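You operate a simulated robot arm through the tools that you are given. There is no shell and no other tool. Be economical: measure what you need, move in short steps, check, and stop when the job is done.

You run a simulated two-armed robot. Do the job below in one go: nothing can be reset, and whatever is moved stays where it is left.

JOB
Take the small paper band and put it on the teal order card. Put the red clip on the long bench away on the packing table before the holder. Push the middle drawer shut. Open the right drawer. The order is free. Set down upright: small paper band.

It is judged by the outcome, as a careful person would: the job done as asked, and still so three seconds after it is handed in. It fails if anything else is knocked over, pushed out of place, dropped, spilled or broken.

ROBOT AND FRAMES
Two 7-joint arms with two-finger parallel grippers on one trunk, on a base that drives. Base frame: it is fixed to the floor where the robot stands at the start and does not move with it; the origin is under the middle of the robot, x ahead of it, y to its left, z up. Lengths are in cm, angles in degrees, forces in N, time in s.
The left shoulder is at the start at [5, 16.1, 112.3], the right one opposite. With the tool pointing down near the work surface each hand reaches from about 24 to 68 cm from the robot's upright axis, wherever it stands, measured 20 degrees to its own side. Places, roughly: middle drawer [330, 410, 70]; packing table before the holder (22x13 cm) [184, 304, 66]; red clip (6x4x9 cm) [270, 240, 90]; right drawer [380, 430, 70]; small paper band [50, 0, 75]; teal order card [75, 0, 75]. Payload 3.43 kg a hand.
The tool frame of a hand sits at the grasp point between the pads (the TCP): z along the fingers, y along the line on which they close. The tips reach 3 cm beyond it. The gripper opens to 9.4 cm. The fingers are 2.8 cm wide and 1 cm thick; the gripper's body (5 by 9.6 cm) begins 5.5 cm behind the TCP.
Orientation is that of the tool frame in the base frame, as [roll, pitch, yaw] about the fixed x, y, z axes, in that order (R = Rz(yaw) Ry(pitch) Rx(roll)). With the fingers straight down and closing along the base's y, the tool's x points along the base's -x, its y along +y and its z along -z.

CONTROLS
- The arms move only by the tool play_rows. It takes "left_motion", "right_motion" or both (then of equal length, played together; a hand with none holds still); each is a list that holds one entry, the list of rows, each a list of 7 numbers: the shift along the tool's x, y, z in cm, then the turn, a rotation vector about the tool's x, y, z in degrees, then the gripper command, from -1 (shut) to 1 (fully open), values between in proportion. In form: [[[x, y, z, ax, ay, az, hand], ...]]. A call has 1 to 10 rows; each row shifts and turns the commanded pose from where the row before left it, along the tool's axes as they then stand. Rows are played at 5 a second. More than 5 cm and 8.6 degrees between two rows, or a gripper value outside its range, and nothing of the call is played. A pose out of reach is approached as far as the arm can. The call stops where the force on the tool passes 40 N (or 10 N more than at its start, if that is more) or the arm is blocked; 0.2 s more then pass. Each finger travels about 4.5 cm/s and halts on what it meets, pressing with about 31 N; the grip force reading is that of the motor and also rises with nothing between the fingers. The clock runs only during rows and for 0.2 s after the last one: add rows that do not move to give the fingers time. The reply holds the time, the measured pose of the TCP, the force on the tool along the base axes, the opening and the grip force, in the units named above and with some noise, with the torque about the TCP (base axes, N m) and any sound that the robot's microphone picked up, and new pictures: "show" is both (left out), scene, wrist or none (wrist: the cameras of the hands that moved).
- Cameras (640 x 400 px; columns grow to the right, rows downward): "scene" is now at [13.29, 0.56, 126.32]; the picture's right is [0.07, -1.00, 0.00], its down [-0.44, -0.03, -0.90] and it looks along [0.90, 0.06, -0.44] (base axes); focal length 249 px, centre (320, 200). "left" rides on the left gripper at [7.6, -1.4, -10.2] in its tool frame; the picture's right is [0.18, 0.98, 0.00], its down [-0.75, 0.14, -0.64] and it looks along [-0.63, 0.12, 0.77] (tool axes); focal length 243 px, centre (320, 200). "right" rides on the right gripper at [7.6, 1.4, -10.2] in its tool frame; the picture's right is [-0.18, 0.98, 0.00], its down [-0.75, -0.14, -0.64] and it looks along [-0.63, -0.12, 0.77] (tool axes); focal length 243 px, centre (320, 200). There is no depth. A picture from a camera that has moved, and an enlarged one, comes with that camera's place and axes in the base frame and with its lens.
- move_column(by): slides the trunk up (or, below 0, down) by that many cm; the arms and the scene camera ride with it, the base frame stays. It gives what a move gives, with no picture.
- roll_base(legs): drives the robot by 1 to 6 legs, each [ahead, left, turn to the left] in cm, cm and degrees, along the robot's own axes; the way and the turn of a leg run together, so that a leg with both is an arc; at most 150 cm and 180 degrees a leg. The arms and the cameras ride along, it lands a little off, and it stops where it bumps. It gives what a move gives, and a new picture of the scene camera.
- head_to(pan, tilt): turns the head with the scene camera to pan (to the left, within 80 degrees either way) and tilt (down, from -29 to 69), counted from straight ahead of the robot. It gives what a move gives, and a new picture of the scene camera.
- enlarge(camera, box): a new picture of the part [left, top, right, bottom] of that camera's present view, enlarged. It takes no simulated time.
- sign_off(): hands the job in; it is judged then, once.

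Go step by step. Nothing tells you exact positions but the pictures and the camera data: compare them with the known pose of the tool, close in by small moves and look again before you grip or let go. The budget is 165 turns and 260 pictures, counting those below and the enlarged ones. Unless the task says otherwise, let go and move clear before handing in, and close with one line.

The tools are called as name(argument=value, ...) on one line, values as JSON. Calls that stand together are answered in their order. play_rows: Moves the arms, as the interface text tells. Its arguments: {"type":"object","properties":{"left_motion":{"type":"array"},"right_motion":{"type":"array"},"show":{"type":"string","enum":["both","scene","wrist","none"]}},"required":[]} The other tools are called the same way: move_column (by) slides the trunk up or down; roll_base (legs) drives the base; head_to (pan, tilt) turns the head that bears the scene camera; enlarge (camera, box) takes an enlarged picture of a part of a camera's view; sign_off () hands the job in.

At the start:

```text
time_s: 0.0
left_ee_pos: [36.29, 19.24, 114.45]
left_tool_rot: [-179.8, 0.0, -179.9]
left_contact_force: [0.3, 0.0, -0.6]
left_wrist_torque: [-0.01, 0.02, -0.02]
left_width: 9.39
left_grasp_force: 0.1
right_ee_pos: [39.14, -12.37, 112.2]
right_tool_rot: [180.0, 0.0, 180.0]
right_contact_force: [-0.3, -0.6, 0.2]
right_wrist_torque: [-0.04, 0.02, 0.02]
right_width: 9.41
right_grasp_force: 0.0
trunk travel left (down, up): [-15.0, 11.7]
robot x, y, heading: [-0.19, 0.03, -0.1]
head pan, tilt: [3.9, 26.0]
```

scene: 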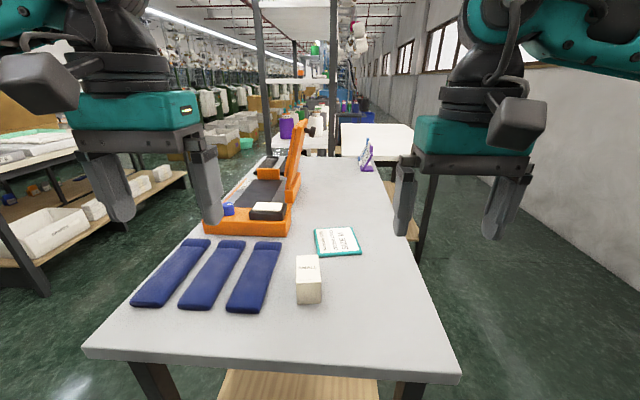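
right: 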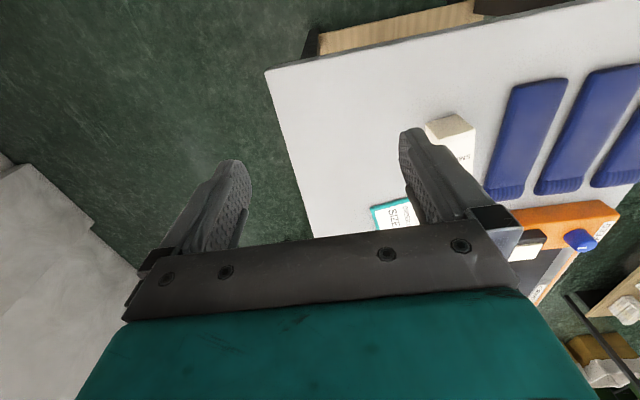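
left: 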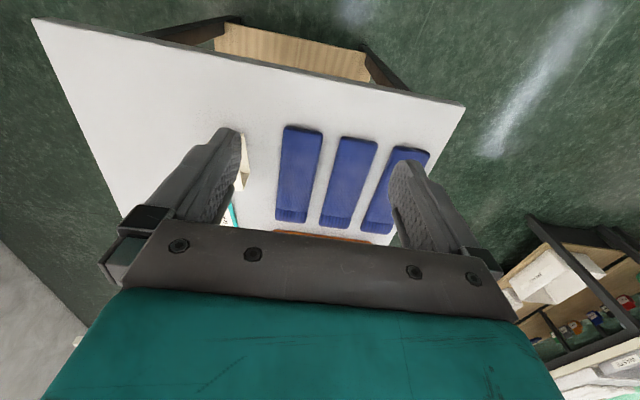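

I see a table with blue socks, a small white block (probably the paper band), a teal-edged card and an orange holder. I enlarge to identify them.

enlarge(camera="scene", box=[200, 180, 400, 320])

enlarge(camera="scene", box=[240, 80, 400, 200])

```text
2.86 times, centred on (300, 250) of scene
camera zoom: at [13.29, 0.56, 126.32], right [0.07, -1.0, 0.0], down [-0.44, -0.03, -0.9], along [0.9, 0.06, -0.44], focal length 711 px, centre (377, 57)
```

zoom: 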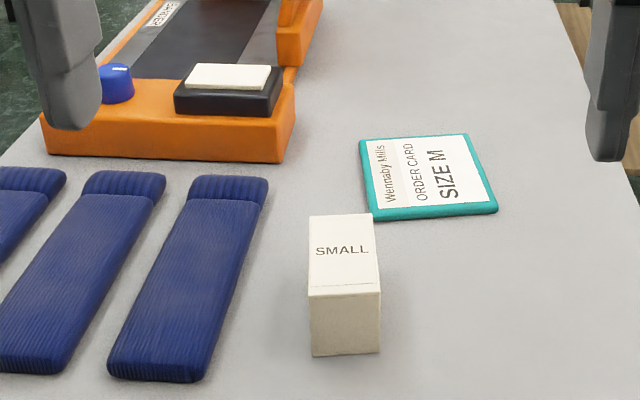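

```text
3.33 times, centred on (320, 140) of scene
camera zoom: at [13.29, 0.56, 126.32], right [0.07, -1.0, 0.0], down [-0.44, -0.03, -0.9], along [0.9, 0.06, -0.44], focal length 830 px, centre (320, 400)
```

zoom: 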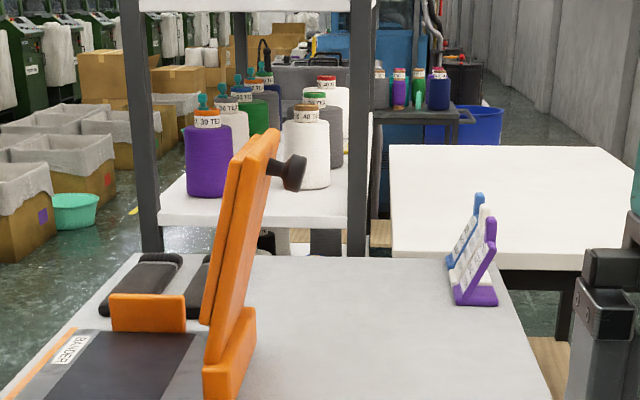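

The band is a ~5×9×6 cm block at about x 50–59, y 5, and the card is near (72, 0) with size M. I drive a little closer and bring the left hand above the band to look.

roll_base(legs=[[8, 0, 0]])

play_rows(left_motion=[[[-1.8, -2.4, 1.5, 0, 0, 0, 1], [-1.8, -2.4, 1.5, 0, 0, 0, 1], [-1.8, -2.4, 1.5, 0, 0, 0, 1], [-1.8, -2.4, 1.5, 0, 0, 0, 1], [-1.8, -2.4, 1.5, 0, 0, 0, 1], [-1.0, -2.0, 1.5, 0, 0, 0, 1], [0, 0, 0, 0, 0, 0, 1]]])

```text
time_s: 1.1
left_ee_pos: [44.16, 19.22, 114.44]
left_tool_rot: [-179.8, 0.1, 180.0]
left_contact_force: [0.1, -0.4, -1.1]
left_wrist_torque: [0.04, 0.04, -0.02]
left_width: 9.41
left_grasp_force: 0.1
right_ee_pos: [47.01, -12.49, 112.0]
right_tool_rot: [-180.0, 0.0, 179.9]
right_contact_force: [0.1, -0.5, -0.2]
right_wrist_torque: [0.03, 0.0, 0.02]
right_width: 9.4
right_grasp_force: 0.0
trunk travel left (down, up): [-15.0, 11.7]
robot x, y, heading: [7.53, 0.14, -0.2]
head pan, tilt: [3.9, 26.0]
camera scene: at [21.25, 0.54, 126.31], right [0.07, -1.0, 0.0], down [-0.44, -0.03, -0.9], along [0.9, 0.06, -0.44], focal length 249 px, centre (320, 200)
```

scene: 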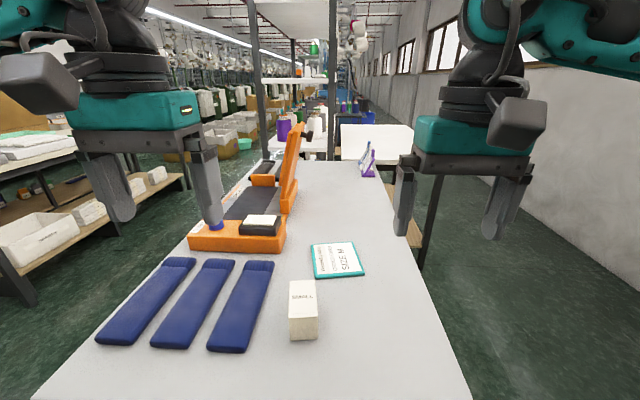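

```text
time_s: 2.7
left_ee_pos: [54.09, 5.07, 105.59]
left_tool_rot: [-179.9, 0.0, 180.0]
left_contact_force: [0.0, -0.4, 0.1]
left_wrist_torque: [-0.02, 0.04, 0.01]
left_width: 9.4
left_grasp_force: 0.1
right_ee_pos: [46.87, -12.48, 112.22]
right_tool_rot: [179.9, 0.1, 179.9]
right_contact_force: [0.9, 0.6, 0.8]
right_wrist_torque: [-0.03, -0.02, 0.01]
right_width: 9.39
right_grasp_force: 0.1
trunk travel left (down, up): [-15.0, 11.7]
robot x, y, heading: [7.77, -0.03, -0.0]
head pan, tilt: [3.9, 26.0]
camera scene: at [21.16, 0.56, 126.32], right [0.07, -1.0, 0.0], down [-0.44, -0.03, -0.9], along [0.9, 0.06, -0.44], focal length 249 px, centre (320, 200)
camera left: at [46.48, 3.68, 115.89], right [-0.18, 0.98, 0.0], down [0.75, 0.14, 0.64], along [0.63, 0.12, -0.77], focal length 243 px, centre (320, 200)
```

scene: 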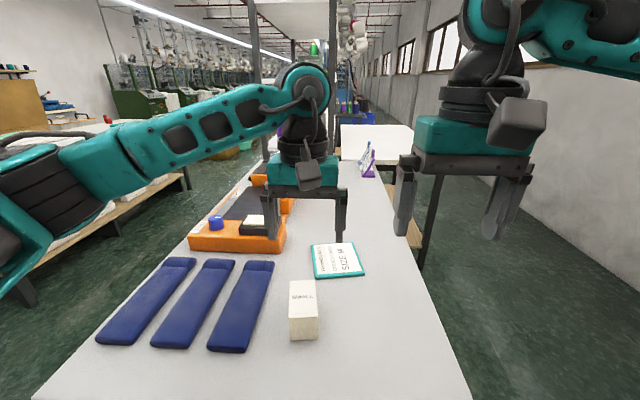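
left: 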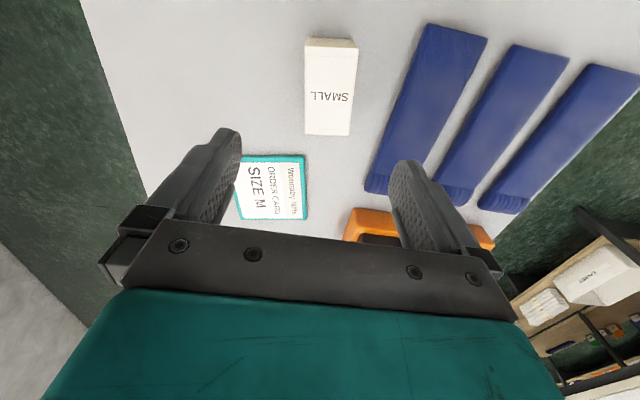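

enlarge(camera="left", box=[270, 20, 390, 150])

enlarge(camera="scene", box=[270, 260, 350, 350])

```text
3.08 times, centred on (330, 85) of left
camera zoom: at [46.48, 3.68, 115.89], right [-0.18, 0.98, 0.0], down [0.75, 0.14, 0.64], along [0.63, 0.12, -0.77], focal length 746 px, centre (289, 554)
```

zoom: 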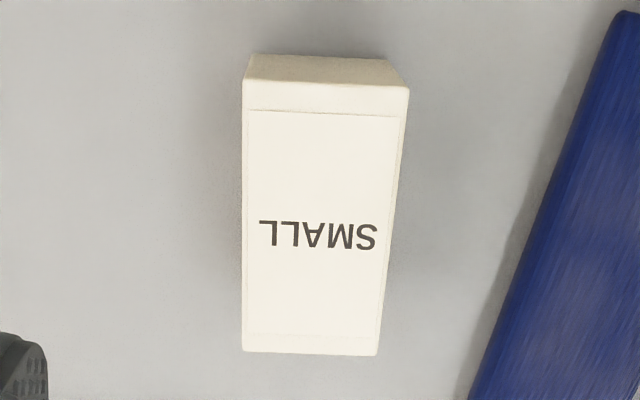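

```text
4.44 times, centred on (310, 305) of scene
camera zoom: at [21.16, 0.56, 126.32], right [0.07, -1.0, 0.0], down [-0.44, -0.03, -0.9], along [0.9, 0.06, -0.44], focal length 1106 px, centre (364, -267)
```

zoom: 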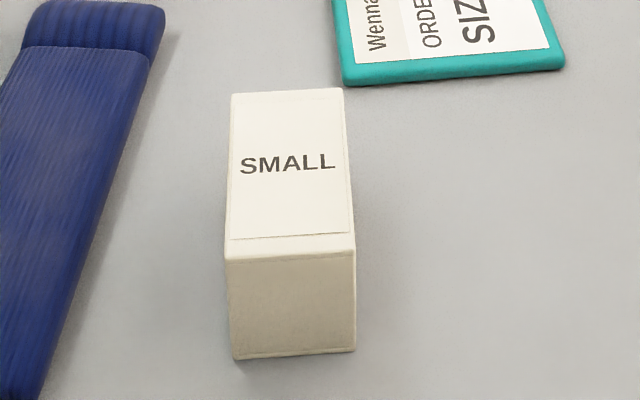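

enlarge(camera="left", box=[510, 230, 640, 350])

enlarge(camera="scene", box=[330, 120, 400, 190])

head_to(pan=60, tilt=25)

```text
3.33 times, centred on (575, 290) of left
camera zoom: at [46.48, 3.68, 115.89], right [-0.18, 0.98, 0.0], down [0.75, 0.14, 0.64], along [0.63, 0.12, -0.77], focal length 809 px, centre (-530, -100)
```

zoom: 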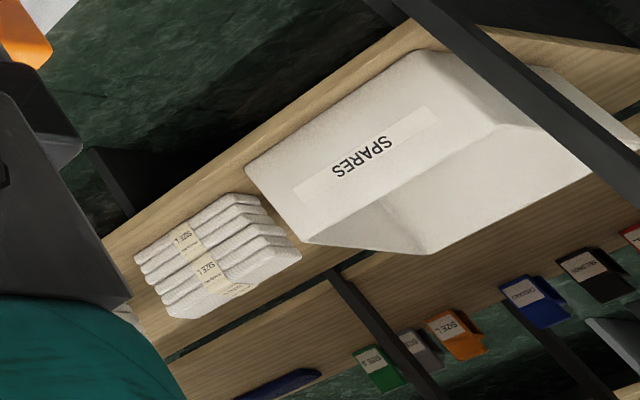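

```text
5.71 times, centred on (365, 155) of scene
camera zoom: at [21.16, 0.56, 126.32], right [0.07, -1.0, 0.0], down [-0.44, -0.03, -0.9], along [0.9, 0.06, -0.44], focal length 1422 px, centre (63, 457)
```

zoom: 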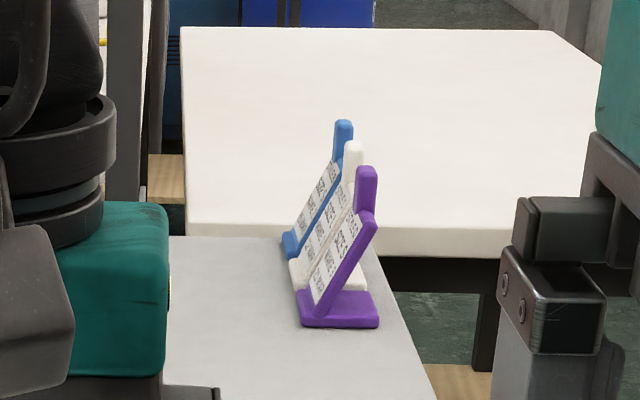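

```text
time_s: 3.9
left_ee_pos: [54.14, 4.96, 105.65]
left_tool_rot: [-179.9, 0.1, 179.8]
left_contact_force: [1.1, -0.1, -0.9]
left_wrist_torque: [-0.01, -0.01, 0.01]
left_width: 9.39
left_grasp_force: 0.1
right_ee_pos: [46.9, -12.38, 112.17]
right_tool_rot: [-180.0, 0.0, 179.9]
right_contact_force: [-0.3, 0.2, 0.5]
right_wrist_torque: [-0.04, -0.02, 0.01]
right_width: 9.42
right_grasp_force: 0.1
trunk travel left (down, up): [-15.0, 11.7]
robot x, y, heading: [7.57, -0.12, 0.2]
head pan, tilt: [60.0, 25.0]
camera scene: at [16.62, 7.89, 126.48], right [0.87, -0.5, 0.0], down [-0.21, -0.37, -0.91], along [0.45, 0.78, -0.42], focal length 249 px, centre (320, 200)
```

scene: 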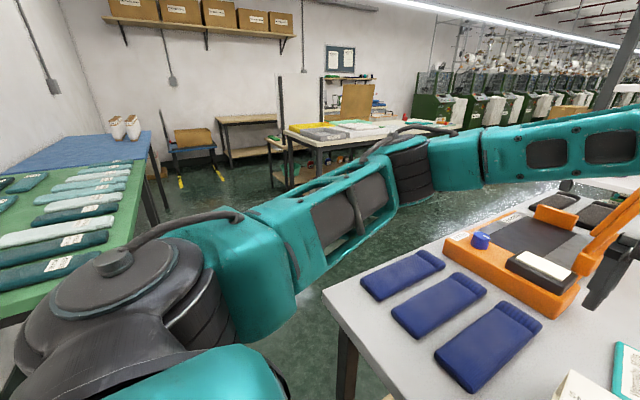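

Other labelled things nearby are unrelated; the band lies flat, label up, turned about 9° left, centre near (54, 6), top near z 90. I line the left hand up above it.

play_rows(left_motion=[[[0, 0.9, 2.0, 0, 0, -4.5, 1], [0, 0, 2.6, 0, 0, -4.5, 1], [0, 0, 2.6, 0, 0, 0, 1], [0, 0, 2.0, 0, 0, 0, 1], [0, 0, 0, 0, 0, 0, 1]]], show="wrist")

head_to(pan=4, tilt=40)

```text
time_s: 5.1
left_ee_pos: [54.32, 6.1, 96.09]
left_tool_rot: [-180.0, 0.0, -171.0]
left_contact_force: [-0.6, 0.1, -0.1]
left_wrist_torque: [0.02, 0.01, 0.01]
left_width: 9.43
left_grasp_force: 0.1
right_ee_pos: [46.84, -12.49, 112.11]
right_tool_rot: [179.9, 0.0, 179.9]
right_contact_force: [0.1, 0.0, -0.8]
right_wrist_torque: [-0.01, -0.04, 0.0]
right_width: 9.41
right_grasp_force: 0.2
trunk travel left (down, up): [-15.0, 11.7]
robot x, y, heading: [8.39, -0.12, 0.2]
head pan, tilt: [60.0, 25.0]
camera left: at [46.93, 3.49, 106.45], right [-0.34, 0.94, 0.0], down [0.72, 0.26, 0.64], along [0.61, 0.21, -0.77], focal length 243 px, centre (320, 200)
```

left: 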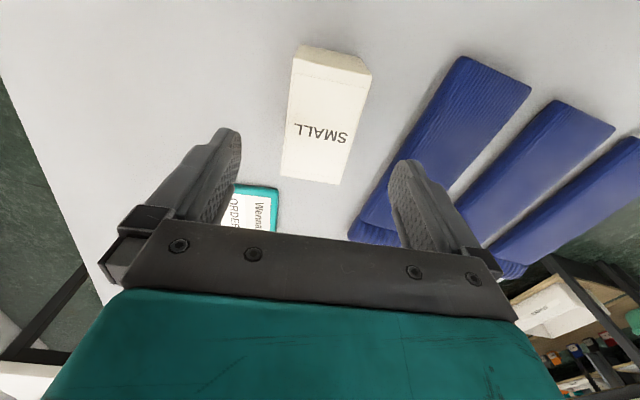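

```text
time_s: 6.4
left_ee_pos: [54.36, 6.01, 96.23]
left_tool_rot: [-179.9, 0.0, -171.0]
left_contact_force: [0.2, 0.2, 0.3]
left_wrist_torque: [-0.02, -0.01, -0.02]
left_width: 9.41
left_grasp_force: 0.1
right_ee_pos: [46.92, -12.63, 112.13]
right_tool_rot: [180.0, -0.1, 180.0]
right_contact_force: [0.2, 0.1, -0.1]
right_wrist_torque: [0.01, 0.03, -0.03]
right_width: 9.42
right_grasp_force: 0.0
trunk travel left (down, up): [-15.0, 11.7]
robot x, y, heading: [7.89, -0.09, -0.1]
head pan, tilt: [4.0, 40.0]
camera scene: at [20.48, 0.52, 124.15], right [0.07, -1.0, 0.0], down [-0.64, -0.04, -0.77], along [0.76, 0.05, -0.64], focal length 249 px, centre (320, 200)
```

scene: 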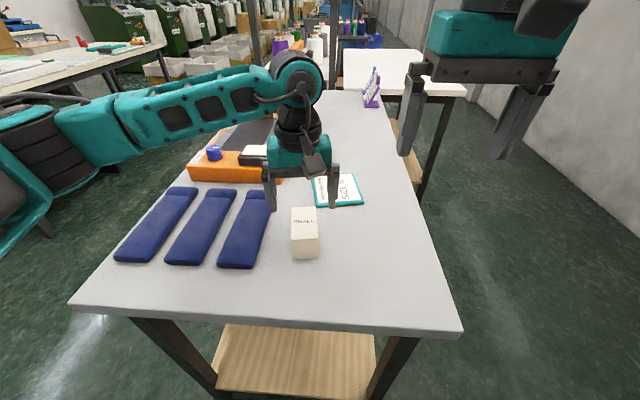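

The hand is centred over the band (centre ≈ (54.1, 5.9), yaw ≈ 10°). I go down around it.

play_rows(left_motion=[[[0, -0.1, 2.5, 0, 0, -1, 1], [0, 0, 2.5, 0, 0, 0, 1], [0, 0, 2.6, 0, 0, 0, 1], [0, 0, 0, 0, 0, 0, 1]]])

```text
time_s: 7.4
left_ee_pos: [54.21, 6.1, 88.5]
left_tool_rot: [-179.9, 0.0, -170.0]
left_contact_force: [0.7, 0.8, -0.6]
left_wrist_torque: [0.0, -0.03, -0.02]
left_width: 9.4
left_grasp_force: 0.1
right_ee_pos: [46.91, -12.42, 112.16]
right_tool_rot: [180.0, 0.0, 179.9]
right_contact_force: [-0.2, -0.5, 0.3]
right_wrist_torque: [0.0, 0.04, 0.02]
right_width: 9.4
right_grasp_force: 0.1
trunk travel left (down, up): [-15.0, 11.7]
robot x, y, heading: [7.77, 0.11, -0.1]
head pan, tilt: [4.0, 40.0]
camera scene: at [20.48, 0.51, 124.15], right [0.07, -1.0, 0.0], down [-0.64, -0.04, -0.77], along [0.76, 0.05, -0.64], focal length 249 px, centre (320, 200)
camera left: at [46.89, 3.4, 98.85], right [-0.35, 0.94, 0.0], down [0.72, 0.27, 0.64], along [0.6, 0.23, -0.77], focal length 243 px, centre (320, 200)
```

scene: 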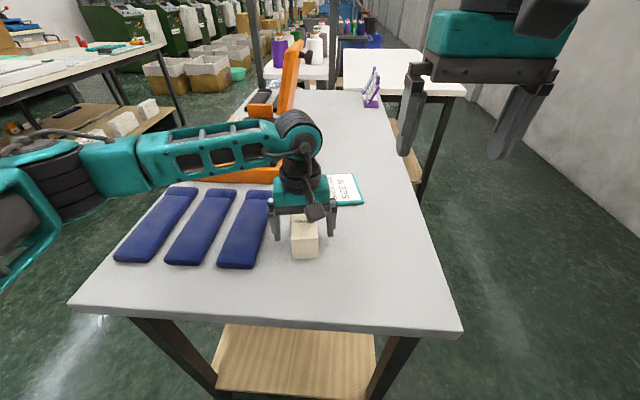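
left: 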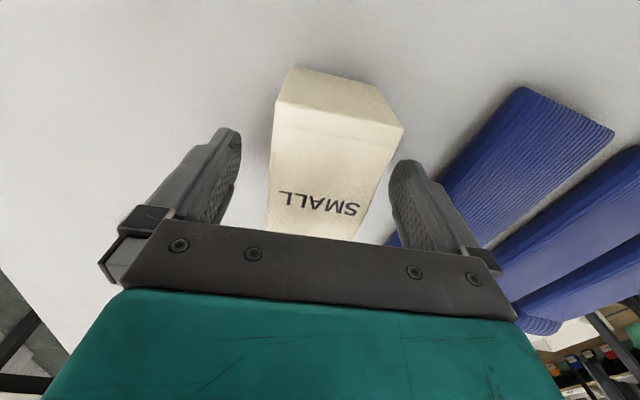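

The band is between the fingers. I close gently.

play_rows(left_motion=[[[0, 0, 0, 0, 0, 0, 0.1], [0, 0, 0, 0, 0, 0, 0.0], [0, 0, 0, 0, 0, 0, -0.15], [0, 0, 0, 0, 0, 0, -0.3], [0, 0, 0, 0, 0, 0, -0.3]]], show="wrist")

```text
time_s: 8.6
left_ee_pos: [54.11, 6.13, 88.54]
left_tool_rot: [-179.9, 0.0, -170.0]
left_contact_force: [0.0, 0.2, -0.9]
left_wrist_torque: [0.0, -0.02, 0.0]
left_width: 5.26
left_grasp_force: 31.1
right_ee_pos: [46.83, -12.47, 112.14]
right_tool_rot: [179.9, 0.0, 179.9]
right_contact_force: [-0.4, -0.3, 0.0]
right_wrist_torque: [0.02, -0.01, 0.01]
right_width: 9.38
right_grasp_force: 0.2
trunk travel left (down, up): [-15.0, 11.7]
robot x, y, heading: [7.63, 0.14, -0.1]
head pan, tilt: [4.0, 40.0]
camera left: at [46.88, 3.39, 98.87], right [-0.35, 0.94, 0.0], down [0.72, 0.27, 0.64], along [0.6, 0.23, -0.77], focal length 243 px, centre (320, 200)
```

left: 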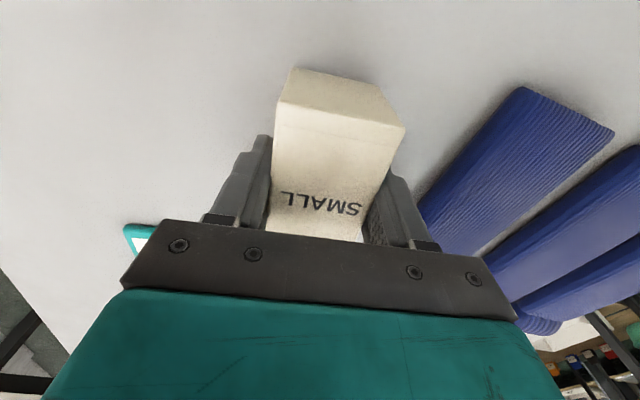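

Gripped at 5.3 cm. I lift and carry it over the card at about (71.3, 0).

play_rows(left_motion=[[[0, 0, -3, 0, 0, 0, -0.5], [0, 0, -3, 0, 0, 0, -0.5], [0, 0, -1, 0, 0, 0, -0.5], [-3.2, -1.8, 0, 0, 0, 0, -0.5], [-3.2, -1.8, 0, 0, 0, 0, -0.5], [-3.2, -1.8, 0, 0, 0, 0, -0.5], [-3.2, -1.8, 0, 0, 0, 0, -0.5], [-3.1, -1.9, 0, 0, 0, 0, -0.5], [0, 0, 0, 0, 0, 0, -0.5]]])

```text
time_s: 10.6
left_ee_pos: [68.79, 0.79, 95.77]
left_tool_rot: [180.0, 0.0, -170.1]
left_contact_force: [0.2, -0.5, -0.1]
left_wrist_torque: [0.01, -0.01, 0.02]
left_width: 5.29
left_grasp_force: 30.7
left hand out of reach, approached as far as the arm can: row 8
right_ee_pos: [46.93, -12.54, 112.11]
right_tool_rot: [179.9, 0.0, 179.9]
right_contact_force: [-0.1, 0.0, 1.3]
right_wrist_torque: [0.0, 0.0, -0.02]
right_width: 9.39
right_grasp_force: 0.0
trunk travel left (down, up): [-15.0, 11.7]
robot x, y, heading: [7.83, 0.02, -0.2]
head pan, tilt: [4.0, 40.0]
camera scene: at [20.46, 0.43, 124.16], right [0.07, -1.0, 0.0], down [-0.64, -0.04, -0.77], along [0.76, 0.05, -0.64], focal length 249 px, centre (320, 200)
camera left: at [61.39, -1.96, 106.03], right [-0.35, 0.94, 0.0], down [0.72, 0.27, 0.64], along [0.6, 0.22, -0.77], focal length 243 px, centre (320, 200)
```

scene: 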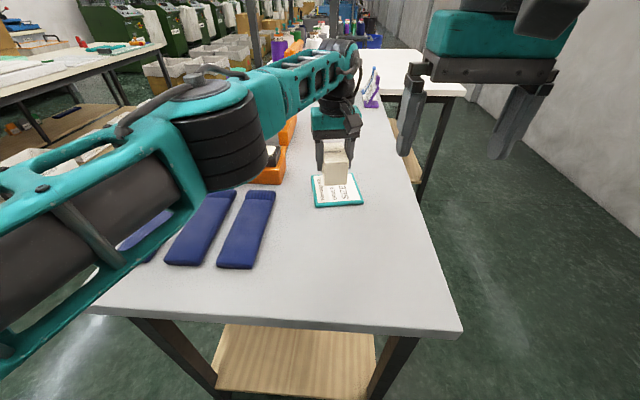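
left: 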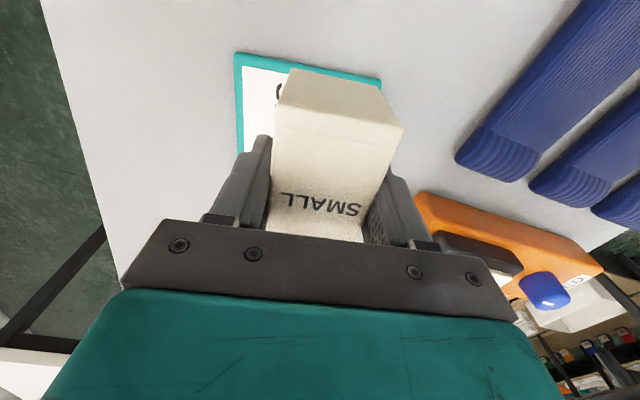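

The arm is at its reach limit 2–3 cm short; card centre works out at (71.5, 0), turned 10° like the band. I drive 3 cm ahead.

roll_base(legs=[[3, 0, 0]])

enlarge(camera="left", box=[160, 20, 480, 220])

```text
time_s: 11.4
left_ee_pos: [69.88, 0.92, 95.88]
left_tool_rot: [-180.0, 0.0, -170.0]
left_contact_force: [0.0, -0.5, -0.1]
left_wrist_torque: [0.02, -0.01, 0.03]
left_width: 5.33
left_grasp_force: 31.4
right_ee_pos: [47.92, -12.52, 112.14]
right_tool_rot: [179.8, 0.0, 179.9]
right_contact_force: [-1.1, -0.3, 0.6]
right_wrist_torque: [0.01, -0.06, 0.01]
right_width: 9.41
right_grasp_force: 0.1
trunk travel left (down, up): [-15.0, 11.7]
robot x, y, heading: [9.0, -0.51, -0.1]
head pan, tilt: [4.0, 40.0]
stopped in leg 1: the robot was blocked; the commanded pose is now the measured one
camera scene: at [21.54, 0.51, 124.16], right [0.07, -1.0, 0.0], down [-0.64, -0.04, -0.77], along [0.76, 0.05, -0.64], focal length 249 px, centre (320, 200)
```

scene: 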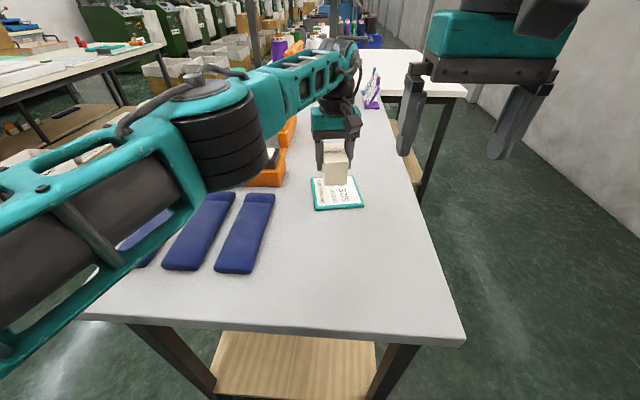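

```text
2.00 times, centred on (320, 120) of left
camera zoom: at [62.5, -1.86, 106.06], right [-0.35, 0.94, 0.0], down [0.72, 0.27, 0.64], along [0.6, 0.23, -0.77], focal length 485 px, centre (320, 360)
```

zoom: 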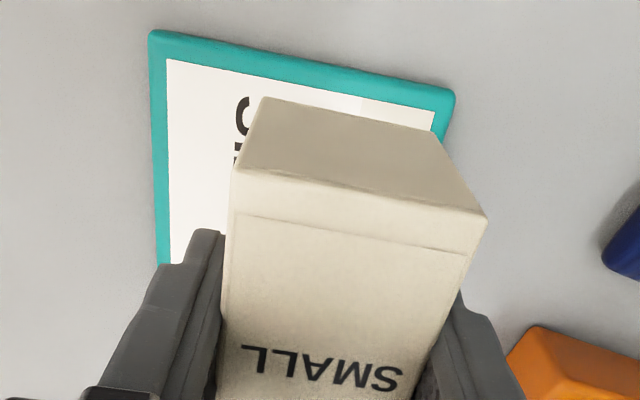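

The base is blocked by the table, but the band already lies well within the card's outline. I shift it slightly right and lower it.

play_rows(left_motion=[[[0, -0.9, 1, 0, 0, 0, -0.5], [0, 0, 2, 0, 0, 0, -0.5], [0, 0, 2, 0, 0, 0, -0.5], [0, 0, 0.6, 0, 0, 0, -0.5], [0, 0, 0, 0, 0, 0, -0.5]]])

```text
time_s: 12.6
left_ee_pos: [69.63, 0.3, 90.23]
left_tool_rot: [-179.9, 0.0, -169.9]
left_contact_force: [-0.6, -0.5, -0.1]
left_wrist_torque: [0.03, -0.01, 0.01]
left_width: 5.26
left_grasp_force: 31.3
left hand out of reach, approached as far as the arm can: row 1
right_ee_pos: [47.93, -12.41, 112.13]
right_tool_rot: [180.0, 0.0, 179.8]
right_contact_force: [0.4, 0.1, -0.4]
right_wrist_torque: [0.0, 0.0, 0.02]
right_width: 9.4
right_grasp_force: 0.0
trunk travel left (down, up): [-15.0, 11.7]
robot x, y, heading: [9.24, 0.11, -0.2]
head pan, tilt: [4.0, 40.0]
camera scene: at [21.61, 0.51, 124.15], right [0.07, -1.0, 0.0], down [-0.64, -0.04, -0.77], along [0.76, 0.05, -0.64], focal length 249 px, centre (320, 200)
camera left: at [62.24, -2.45, 100.46], right [-0.35, 0.94, 0.0], down [0.72, 0.27, 0.64], along [0.6, 0.23, -0.77], focal length 243 px, centre (320, 200)
```

scene: 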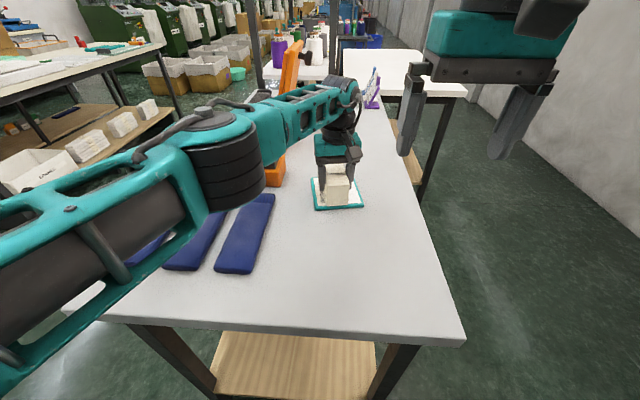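
left: 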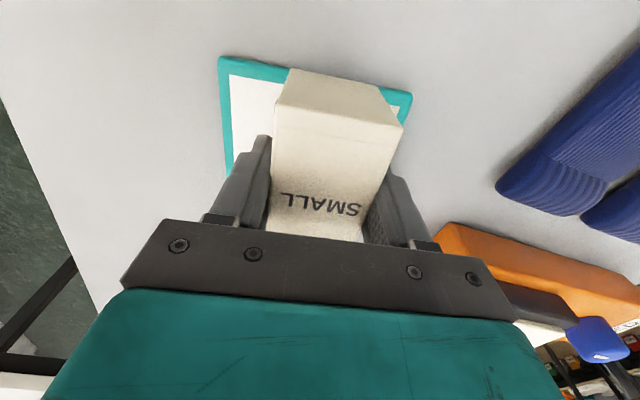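

The band's near edge sits about at the card's near edge, so I want ~2 cm more reach. I lift, shift the base right so the left arm reaches straighter.

play_rows(left_motion=[[[0, 0, -3, 0, 0, 0, -0.5], [0, 0, -4, 0, 0, 0, -0.5], [0, 0, 0, 0, 0, 0, -0.5]]], show="none")

roll_base(legs=[[-1.5, 0, 0], [0, -14, 0], [1, 0, 0]])

```text
time_s: 13.4
left_ee_pos: [69.48, 0.3, 96.82]
left_tool_rot: [180.0, 0.0, -170.0]
left_contact_force: [0.1, -0.2, -1.0]
left_wrist_torque: [0.0, 0.02, -0.02]
left_width: 5.27
left_grasp_force: 31.3
right_ee_pos: [47.99, -12.62, 112.11]
right_tool_rot: [-179.9, 0.0, 179.9]
right_contact_force: [-0.3, -0.2, 0.1]
right_wrist_torque: [-0.01, -0.01, 0.0]
right_width: 9.4
right_grasp_force: 0.0
trunk travel left (down, up): [-15.0, 11.7]
robot x, y, heading: [9.08, -0.18, 0.1]
head pan, tilt: [4.0, 40.0]
```

```text
time_s: 15.4
left_ee_pos: [69.09, -13.16, 96.83]
left_tool_rot: [-179.8, 0.1, -169.8]
left_contact_force: [0.1, 0.5, 0.5]
left_wrist_torque: [-0.01, 0.02, 0.01]
left_width: 5.27
left_grasp_force: 31.0
right_ee_pos: [47.72, -25.97, 112.06]
right_tool_rot: [-180.0, 0.1, -179.9]
right_contact_force: [-0.1, 0.4, 0.2]
right_wrist_torque: [-0.02, -0.01, 0.02]
right_width: 9.41
right_grasp_force: 0.1
trunk travel left (down, up): [-15.0, 11.7]
robot x, y, heading: [8.47, -13.61, 0.1]
head pan, tilt: [4.0, 40.0]
camera scene: at [21.19, -13.12, 124.14], right [0.07, -1.0, 0.0], down [-0.64, -0.05, -0.77], along [0.76, 0.06, -0.64], focal length 249 px, centre (320, 200)
```

scene: 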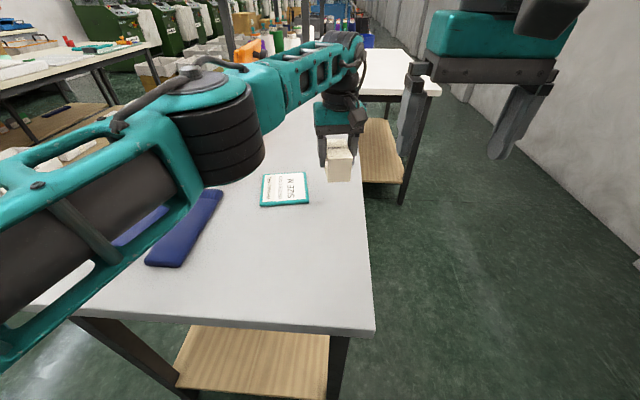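

From here the card centre is (71.8, 0). I carry the band back over it.

play_rows(left_motion=[[[-1.2, 3.1, 0, 0, 0, 0, -0.5], [-1.2, 3.1, 0, 0, 0, 0, -0.5], [-1.2, 3.1, 0, 0, 0, 0, -0.5], [-1.2, 3.1, 0, 0, 0, 0, -0.5], [0, 0, 3, 0, 0, 0, -0.5], [0, 0, 2, 0, 0, 0, -0.5], [0, 0, 0, 0, 0, 0, -0.5]]])

```text
time_s: 17.0
left_ee_pos: [71.31, -0.09, 91.8]
left_tool_rot: [-180.0, 0.1, -169.7]
left_contact_force: [0.0, 0.3, -0.5]
left_wrist_torque: [0.04, 0.03, -0.01]
left_width: 5.26
left_grasp_force: 30.8
right_ee_pos: [47.53, -25.94, 112.06]
right_tool_rot: [179.9, -0.1, -179.9]
right_contact_force: [0.1, 0.3, 0.8]
right_wrist_torque: [0.03, 0.02, 0.01]
right_width: 9.4
right_grasp_force: 0.0
trunk travel left (down, up): [-15.0, 11.7]
robot x, y, heading: [8.59, -13.79, 0.2]
head pan, tilt: [4.0, 40.0]
camera scene: at [21.14, -13.1, 124.15], right [0.07, -1.0, 0.0], down [-0.64, -0.05, -0.77], along [0.76, 0.06, -0.64], focal length 249 px, centre (320, 200)
camera left: at [64.11, -2.88, 102.02], right [-0.36, 0.93, 0.0], down [0.72, 0.27, 0.64], along [0.6, 0.23, -0.77], focal length 243 px, centre (320, 200)
```

scene: 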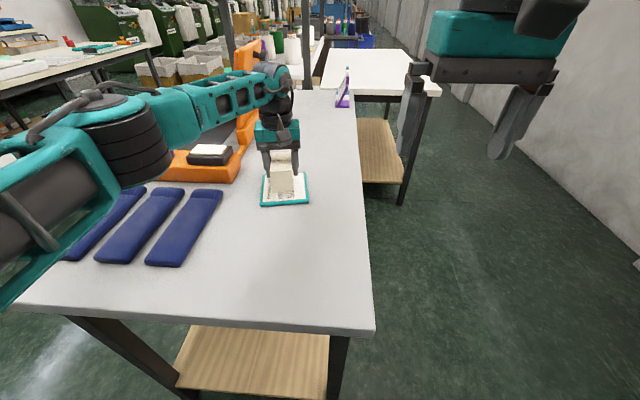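
left: 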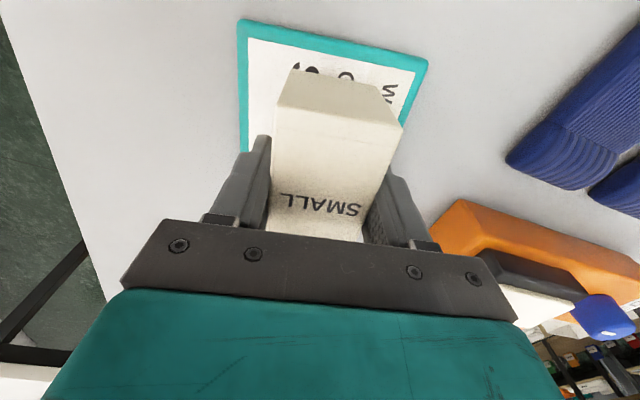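

Now well centred. I lower in small steps until contact.

play_rows(left_motion=[[[0, 0, 1.5, 0, 0, 0, -0.5], [0, 0, 0.4, 0, 0, 0, -0.5], [0, 0, 0.3, 0, 0, 0, -0.5], [0, 0, 0, 0, 0, 0, -0.5]]])

```text
time_s: 18.0
left_ee_pos: [71.5, -0.01, 89.7]
left_tool_rot: [-179.9, 0.1, -169.9]
left_contact_force: [0.1, 0.1, 0.4]
left_wrist_torque: [-0.01, -0.01, 0.01]
left_width: 5.31
left_grasp_force: 31.2
right_ee_pos: [47.54, -26.05, 112.16]
right_tool_rot: [-180.0, -0.1, -179.9]
right_contact_force: [-0.4, 1.0, -0.3]
right_wrist_torque: [-0.03, 0.02, 0.04]
right_width: 9.44
right_grasp_force: 0.0
trunk travel left (down, up): [-15.0, 11.7]
robot x, y, heading: [9.11, -13.76, 0.3]
head pan, tilt: [4.0, 40.0]
camera scene: at [21.14, -13.1, 124.15], right [0.07, -1.0, 0.0], down [-0.64, -0.05, -0.77], along [0.76, 0.06, -0.64], focal length 249 px, centre (320, 200)
camera left: at [64.27, -2.89, 99.94], right [-0.36, 0.93, 0.0], down [0.72, 0.27, 0.64], along [0.6, 0.23, -0.77], focal length 243 px, centre (320, 200)
```

scene: 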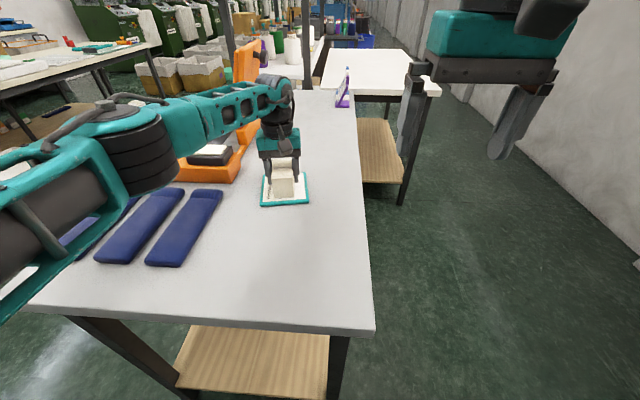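
left: 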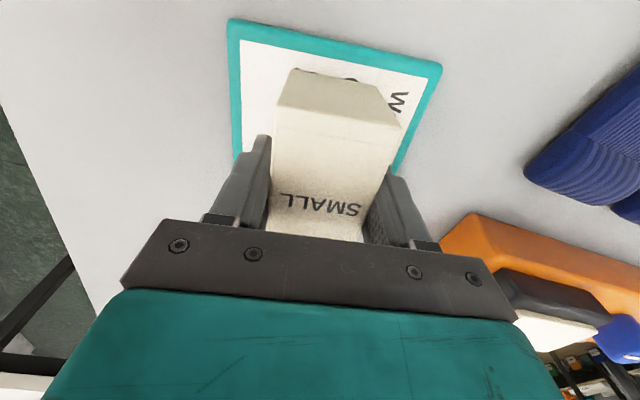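

play_rows(left_motion=[[[0, 0, 0.2, 0, 0, 0, -0.5], [0, 0, 0.2, 0, 0, 0, -0.5], [0, 0, 0, 0, 0, 0, -0.5]]], show="none")

```text
time_s: 18.8
left_ee_pos: [71.61, -0.22, 89.52]
left_tool_rot: [-180.0, 0.3, -169.7]
left_contact_force: [2.1, 1.4, 15.4]
left_wrist_torque: [0.02, 0.26, 0.03]
left_width: 5.28
left_grasp_force: 31.0
right_ee_pos: [47.64, -25.98, 112.2]
right_tool_rot: [180.0, 0.2, -179.9]
right_contact_force: [0.0, 1.2, -0.3]
right_wrist_torque: [0.03, 0.02, -0.03]
right_width: 9.39
right_grasp_force: 0.0
trunk travel left (down, up): [-15.0, 11.7]
robot x, y, heading: [8.73, -13.82, 0.0]
head pan, tilt: [4.0, 40.0]
```

The band touches the card (15 N upward). I release and rise.

play_rows(left_motion=[[[0, 0, -0.15, 0, 0, 0, -0.5], [0, 0, 0, 0, 0, 0, 0.4], [0, 0, 0, 0, 0, 0, 0.9], [0, 0, 0, 0, 0, 0, 0.9], [0, 0, -3, 0, 0, 0, 0.9], [0, 0, -4, 0, 0, 0, 0.9], [0, 0, -4, 0, 0, 0, 0.9], [0, 0, -4, 0, 0, 0, 0.9]]])

```text
time_s: 20.6
left_ee_pos: [71.52, 0.01, 104.38]
left_tool_rot: [-180.0, 0.1, -169.8]
left_contact_force: [1.1, -0.2, 0.7]
left_wrist_torque: [0.01, 0.0, -0.02]
left_width: 8.93
left_grasp_force: 0.1
right_ee_pos: [47.57, -25.94, 112.14]
right_tool_rot: [180.0, 0.0, -179.9]
right_contact_force: [0.1, -0.2, 0.3]
right_wrist_torque: [0.03, 0.02, -0.04]
right_width: 9.42
right_grasp_force: 0.1
trunk travel left (down, up): [-15.0, 11.7]
robot x, y, heading: [8.13, -13.41, 0.1]
head pan, tilt: [4.0, 40.0]
camera scene: at [21.1, -13.15, 124.15], right [0.07, -1.0, 0.0], down [-0.64, -0.05, -0.77], along [0.76, 0.06, -0.64], focal length 249 px, centre (320, 200)
camera left: at [64.23, -2.74, 114.73], right [-0.36, 0.93, 0.0], down [0.72, 0.27, 0.64], along [0.6, 0.23, -0.77], focal length 243 px, centre (320, 200)
```

scene: 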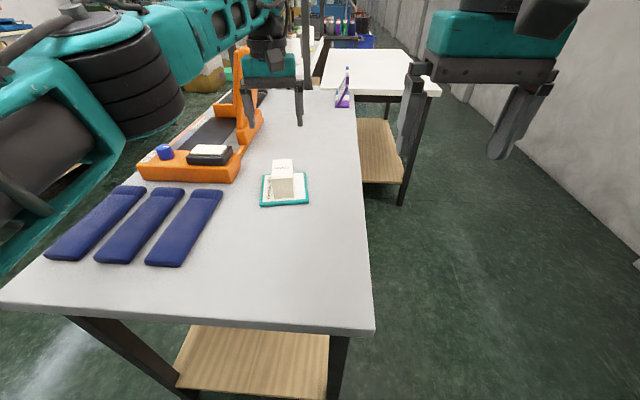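
left: 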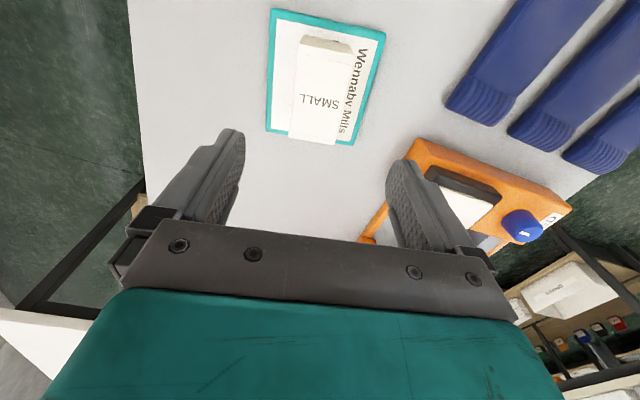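

The band is placed squarely on the card, label up as before. I retract the left arm before driving.

play_rows(left_motion=[[[4, 1.4, -1.4, 0, 0, 0, 0.9], [4, 1.4, -1.4, 0, 0, 0, 0.9], [4, 1.4, -1.4, 0, 0, 0, 0.9], [4, 1.4, -1.4, 0, 0, 5, 0.9], [4, 0.9, -1.4, 0, 0, 5, 0.9], [4, 0.9, -1.4, 0, 0, 0, 0.9], [4, 0.9, -1.4, 0, 0, 0, 0.9]]], show="none")

roll_base(legs=[[-40, 0, 0]])

head_to(pan=35, tilt=12)

head_to(pan=75, tilt=20)

```text
time_s: 22.2
left_ee_pos: [42.62, 4.77, 113.95]
left_tool_rot: [-179.9, 0.1, -179.7]
left_contact_force: [0.1, -0.5, -0.5]
left_wrist_torque: [0.01, 0.0, -0.01]
left_width: 8.93
left_grasp_force: 0.1
right_ee_pos: [47.55, -25.98, 112.17]
right_tool_rot: [-179.9, 0.1, -179.8]
right_contact_force: [0.0, -0.6, -0.2]
right_wrist_torque: [-0.02, 0.0, 0.01]
right_width: 9.4
right_grasp_force: 0.1
trunk travel left (down, up): [-15.0, 11.7]
robot x, y, heading: [8.66, -13.72, 0.0]
head pan, tilt: [4.0, 40.0]
```

```text
time_s: 24.8
left_ee_pos: [1.82, 4.71, 113.93]
left_tool_rot: [-179.9, 0.1, -179.6]
left_contact_force: [-0.7, -0.2, -0.3]
left_wrist_torque: [-0.03, 0.0, 0.01]
left_width: 8.91
left_grasp_force: 0.0
right_ee_pos: [6.83, -26.01, 112.14]
right_tool_rot: [-180.0, 0.0, -179.6]
right_contact_force: [-0.5, -0.1, -0.5]
right_wrist_torque: [0.02, 0.02, 0.02]
right_width: 9.38
right_grasp_force: 0.1
trunk travel left (down, up): [-15.0, 11.7]
robot x, y, heading: [-32.42, -13.45, 0.2]
head pan, tilt: [4.0, 40.0]
camera scene: at [-19.73, -13.26, 124.16], right [0.08, -1.0, 0.0], down [-0.64, -0.05, -0.77], along [0.76, 0.06, -0.64], focal length 249 px, centre (320, 200)
```

scene: 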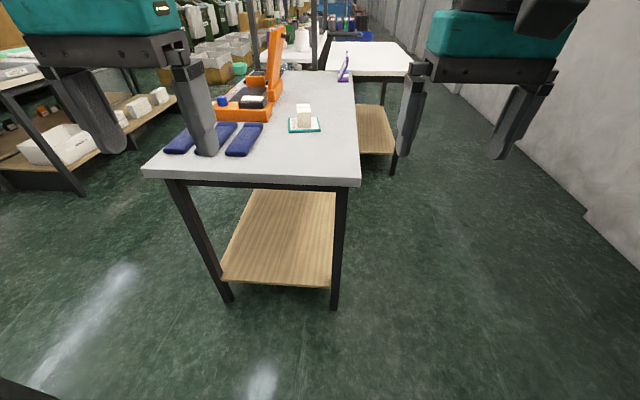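

```text
time_s: 25.7
left_ee_pos: [1.91, 4.8, 113.98]
left_tool_rot: [-179.9, 0.0, -179.6]
left_contact_force: [0.6, 0.8, -0.1]
left_wrist_torque: [0.01, 0.06, -0.01]
left_width: 8.93
left_grasp_force: 0.0
right_ee_pos: [6.8, -25.92, 112.04]
right_tool_rot: [180.0, 0.0, -179.7]
right_contact_force: [-0.2, -0.3, 0.2]
right_wrist_torque: [-0.03, 0.0, 0.01]
right_width: 9.39
right_grasp_force: 0.0
trunk travel left (down, up): [-15.0, 11.7]
robot x, y, heading: [-32.71, -13.4, 0.4]
head pan, tilt: [35.0, 12.0]
camera scene: at [-20.56, -8.52, 128.59], right [0.58, -0.82, 0.0], down [-0.17, -0.12, -0.98], along [0.8, 0.56, -0.21], focal length 249 px, centre (320, 200)
```

scene: 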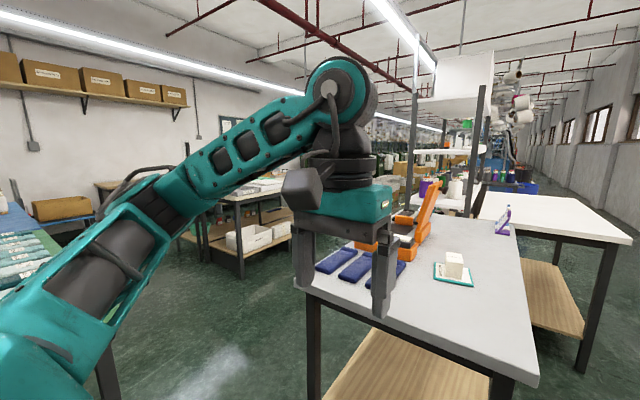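

```text
time_s: 26.8
left_ee_pos: [1.75, 4.67, 114.07]
left_tool_rot: [-179.9, 0.0, -179.6]
left_contact_force: [-0.7, -1.2, 0.9]
left_wrist_torque: [-0.01, -0.01, 0.0]
left_width: 8.92
left_grasp_force: 0.1
right_ee_pos: [6.96, -26.06, 112.14]
right_tool_rot: [-180.0, 0.0, -179.8]
right_contact_force: [0.2, 0.8, -0.1]
right_wrist_torque: [-0.02, -0.01, 0.0]
right_width: 9.38
right_grasp_force: 0.0
trunk travel left (down, up): [-15.0, 11.7]
robot x, y, heading: [-32.14, -13.85, 0.4]
head pan, tilt: [75.0, 20.0]
camera scene: at [-25.8, -4.9, 127.29], right [0.97, -0.25, 0.0], down [-0.09, -0.33, -0.94], along [0.24, 0.91, -0.34], focal length 249 px, centre (320, 200)
```

scene: 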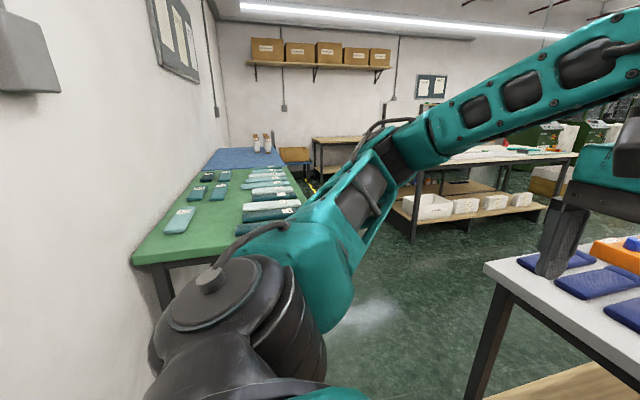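

Band done. I turn the robot left to see the way to the long bench between the arms.

roll_base(legs=[[0, 0, 60]])

head_to(pan=0, tilt=25)

```text
time_s: 29.9
left_ee_pos: [-31.67, 25.03, 113.99]
left_tool_rot: [-179.9, 0.1, -119.0]
left_contact_force: [-0.2, 0.3, -0.7]
left_wrist_torque: [-0.02, -0.02, -0.03]
left_width: 8.93
left_grasp_force: 0.0
right_ee_pos: [-2.46, 14.22, 112.17]
right_tool_rot: [180.0, 0.0, -119.1]
right_contact_force: [-0.5, 0.3, -0.2]
right_wrist_torque: [0.0, -0.02, 0.0]
right_width: 9.4
right_grasp_force: 0.0
trunk travel left (down, up): [-15.0, 11.7]
robot x, y, heading: [-32.27, -13.8, 60.8]
head pan, tilt: [75.0, 20.0]
camera scene: at [-36.92, -3.95, 127.29], right [0.7, 0.72, 0.0], down [0.25, -0.24, -0.94], along [-0.67, 0.65, -0.34], focal length 249 px, centre (320, 200)
```

scene: 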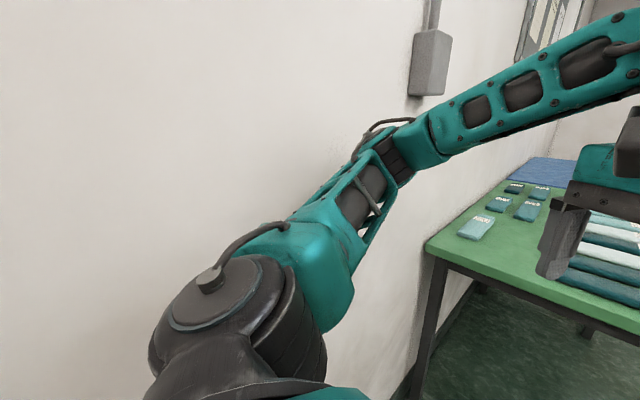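

```text
time_s: 31.3
left_ee_pos: [-31.64, 24.97, 113.94]
left_tool_rot: [-179.8, 0.1, -119.0]
left_contact_force: [0.3, -0.9, 0.2]
left_wrist_torque: [0.0, 0.0, 0.0]
left_width: 8.94
left_grasp_force: 0.0
right_ee_pos: [-2.53, 14.29, 112.16]
right_tool_rot: [180.0, 0.0, -119.0]
right_contact_force: [0.1, 0.0, 0.5]
right_wrist_torque: [-0.01, 0.0, 0.0]
right_width: 9.38
right_grasp_force: 0.1
trunk travel left (down, up): [-15.0, 11.7]
robot x, y, heading: [-32.48, -14.03, 61.1]
head pan, tilt: [0.0, 25.0]
camera scene: at [-25.75, -2.38, 126.48], right [0.87, -0.49, 0.0], down [-0.21, -0.37, -0.91], along [0.44, 0.79, -0.42], focal length 249 px, centre (320, 200)
```

scene: 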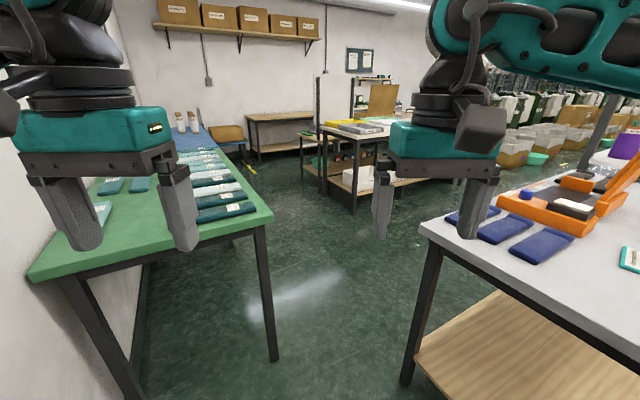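

The gap between the green bench and the first table looks narrow (~55–64 cm). I look down to see the size of my own base.

head_to(pan=0, tilt=69)

head_to(pan=-70, tilt=35)

```text
time_s: 32.5
left_ee_pos: [-31.76, 24.89, 113.91]
left_tool_rot: [-179.9, 0.1, -118.9]
left_contact_force: [1.1, -0.7, -0.3]
left_wrist_torque: [0.02, -0.03, 0.0]
left_width: 8.98
left_grasp_force: 0.1
right_ee_pos: [-2.34, 14.16, 112.07]
right_tool_rot: [-180.0, 0.0, -119.1]
right_contact_force: [-0.8, 0.1, 0.3]
right_wrist_torque: [-0.02, -0.01, 0.01]
right_width: 9.38
right_grasp_force: 0.1
trunk travel left (down, up): [-15.0, 11.7]
robot x, y, heading: [-31.82, -14.03, 61.1]
head pan, tilt: [0.0, 68.8]
camera scene: at [-27.5, -5.54, 120.54], right [0.87, -0.49, 0.0], down [-0.45, -0.81, -0.36], along [0.18, 0.32, -0.93], focal length 249 px, centre (320, 200)
```

scene: 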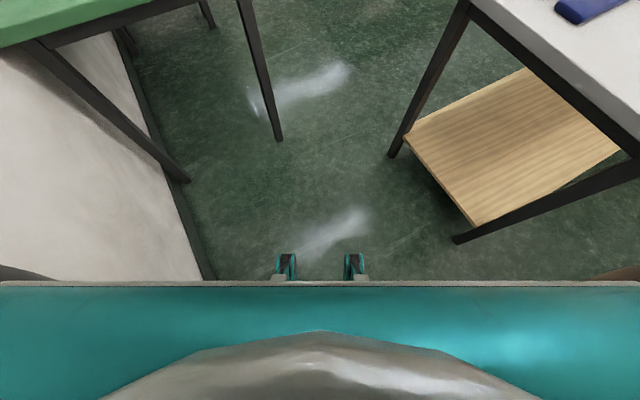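

```text
time_s: 33.9
left_ee_pos: [-31.63, 24.97, 114.05]
left_tool_rot: [-179.8, 0.0, -119.0]
left_contact_force: [-0.8, -0.1, 0.9]
left_wrist_torque: [-0.01, -0.02, -0.04]
left_width: 8.94
left_grasp_force: 0.0
right_ee_pos: [-2.41, 14.21, 112.16]
right_tool_rot: [-180.0, 0.0, -119.0]
right_contact_force: [0.6, 0.0, 0.2]
right_wrist_torque: [0.03, 0.04, 0.01]
right_width: 9.42
right_grasp_force: 0.0
trunk travel left (down, up): [-15.0, 11.7]
robot x, y, heading: [-32.2, -14.11, 60.8]
head pan, tilt: [-70.0, 35.0]
camera scene: at [-21.53, -11.82, 124.9], right [-0.16, -0.99, 0.0], down [-0.57, 0.09, -0.82], along [0.81, -0.13, -0.57], focal length 249 px, centre (320, 200)
```

scene: 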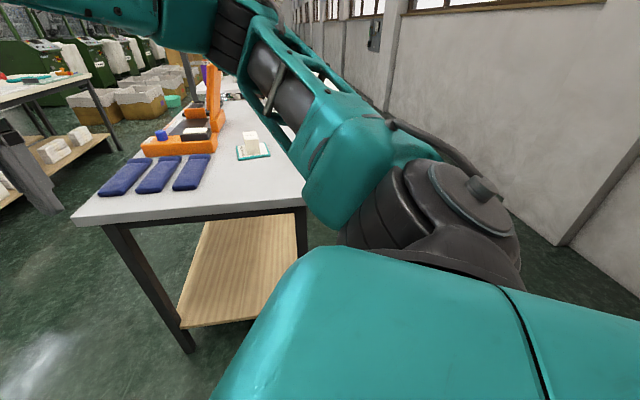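

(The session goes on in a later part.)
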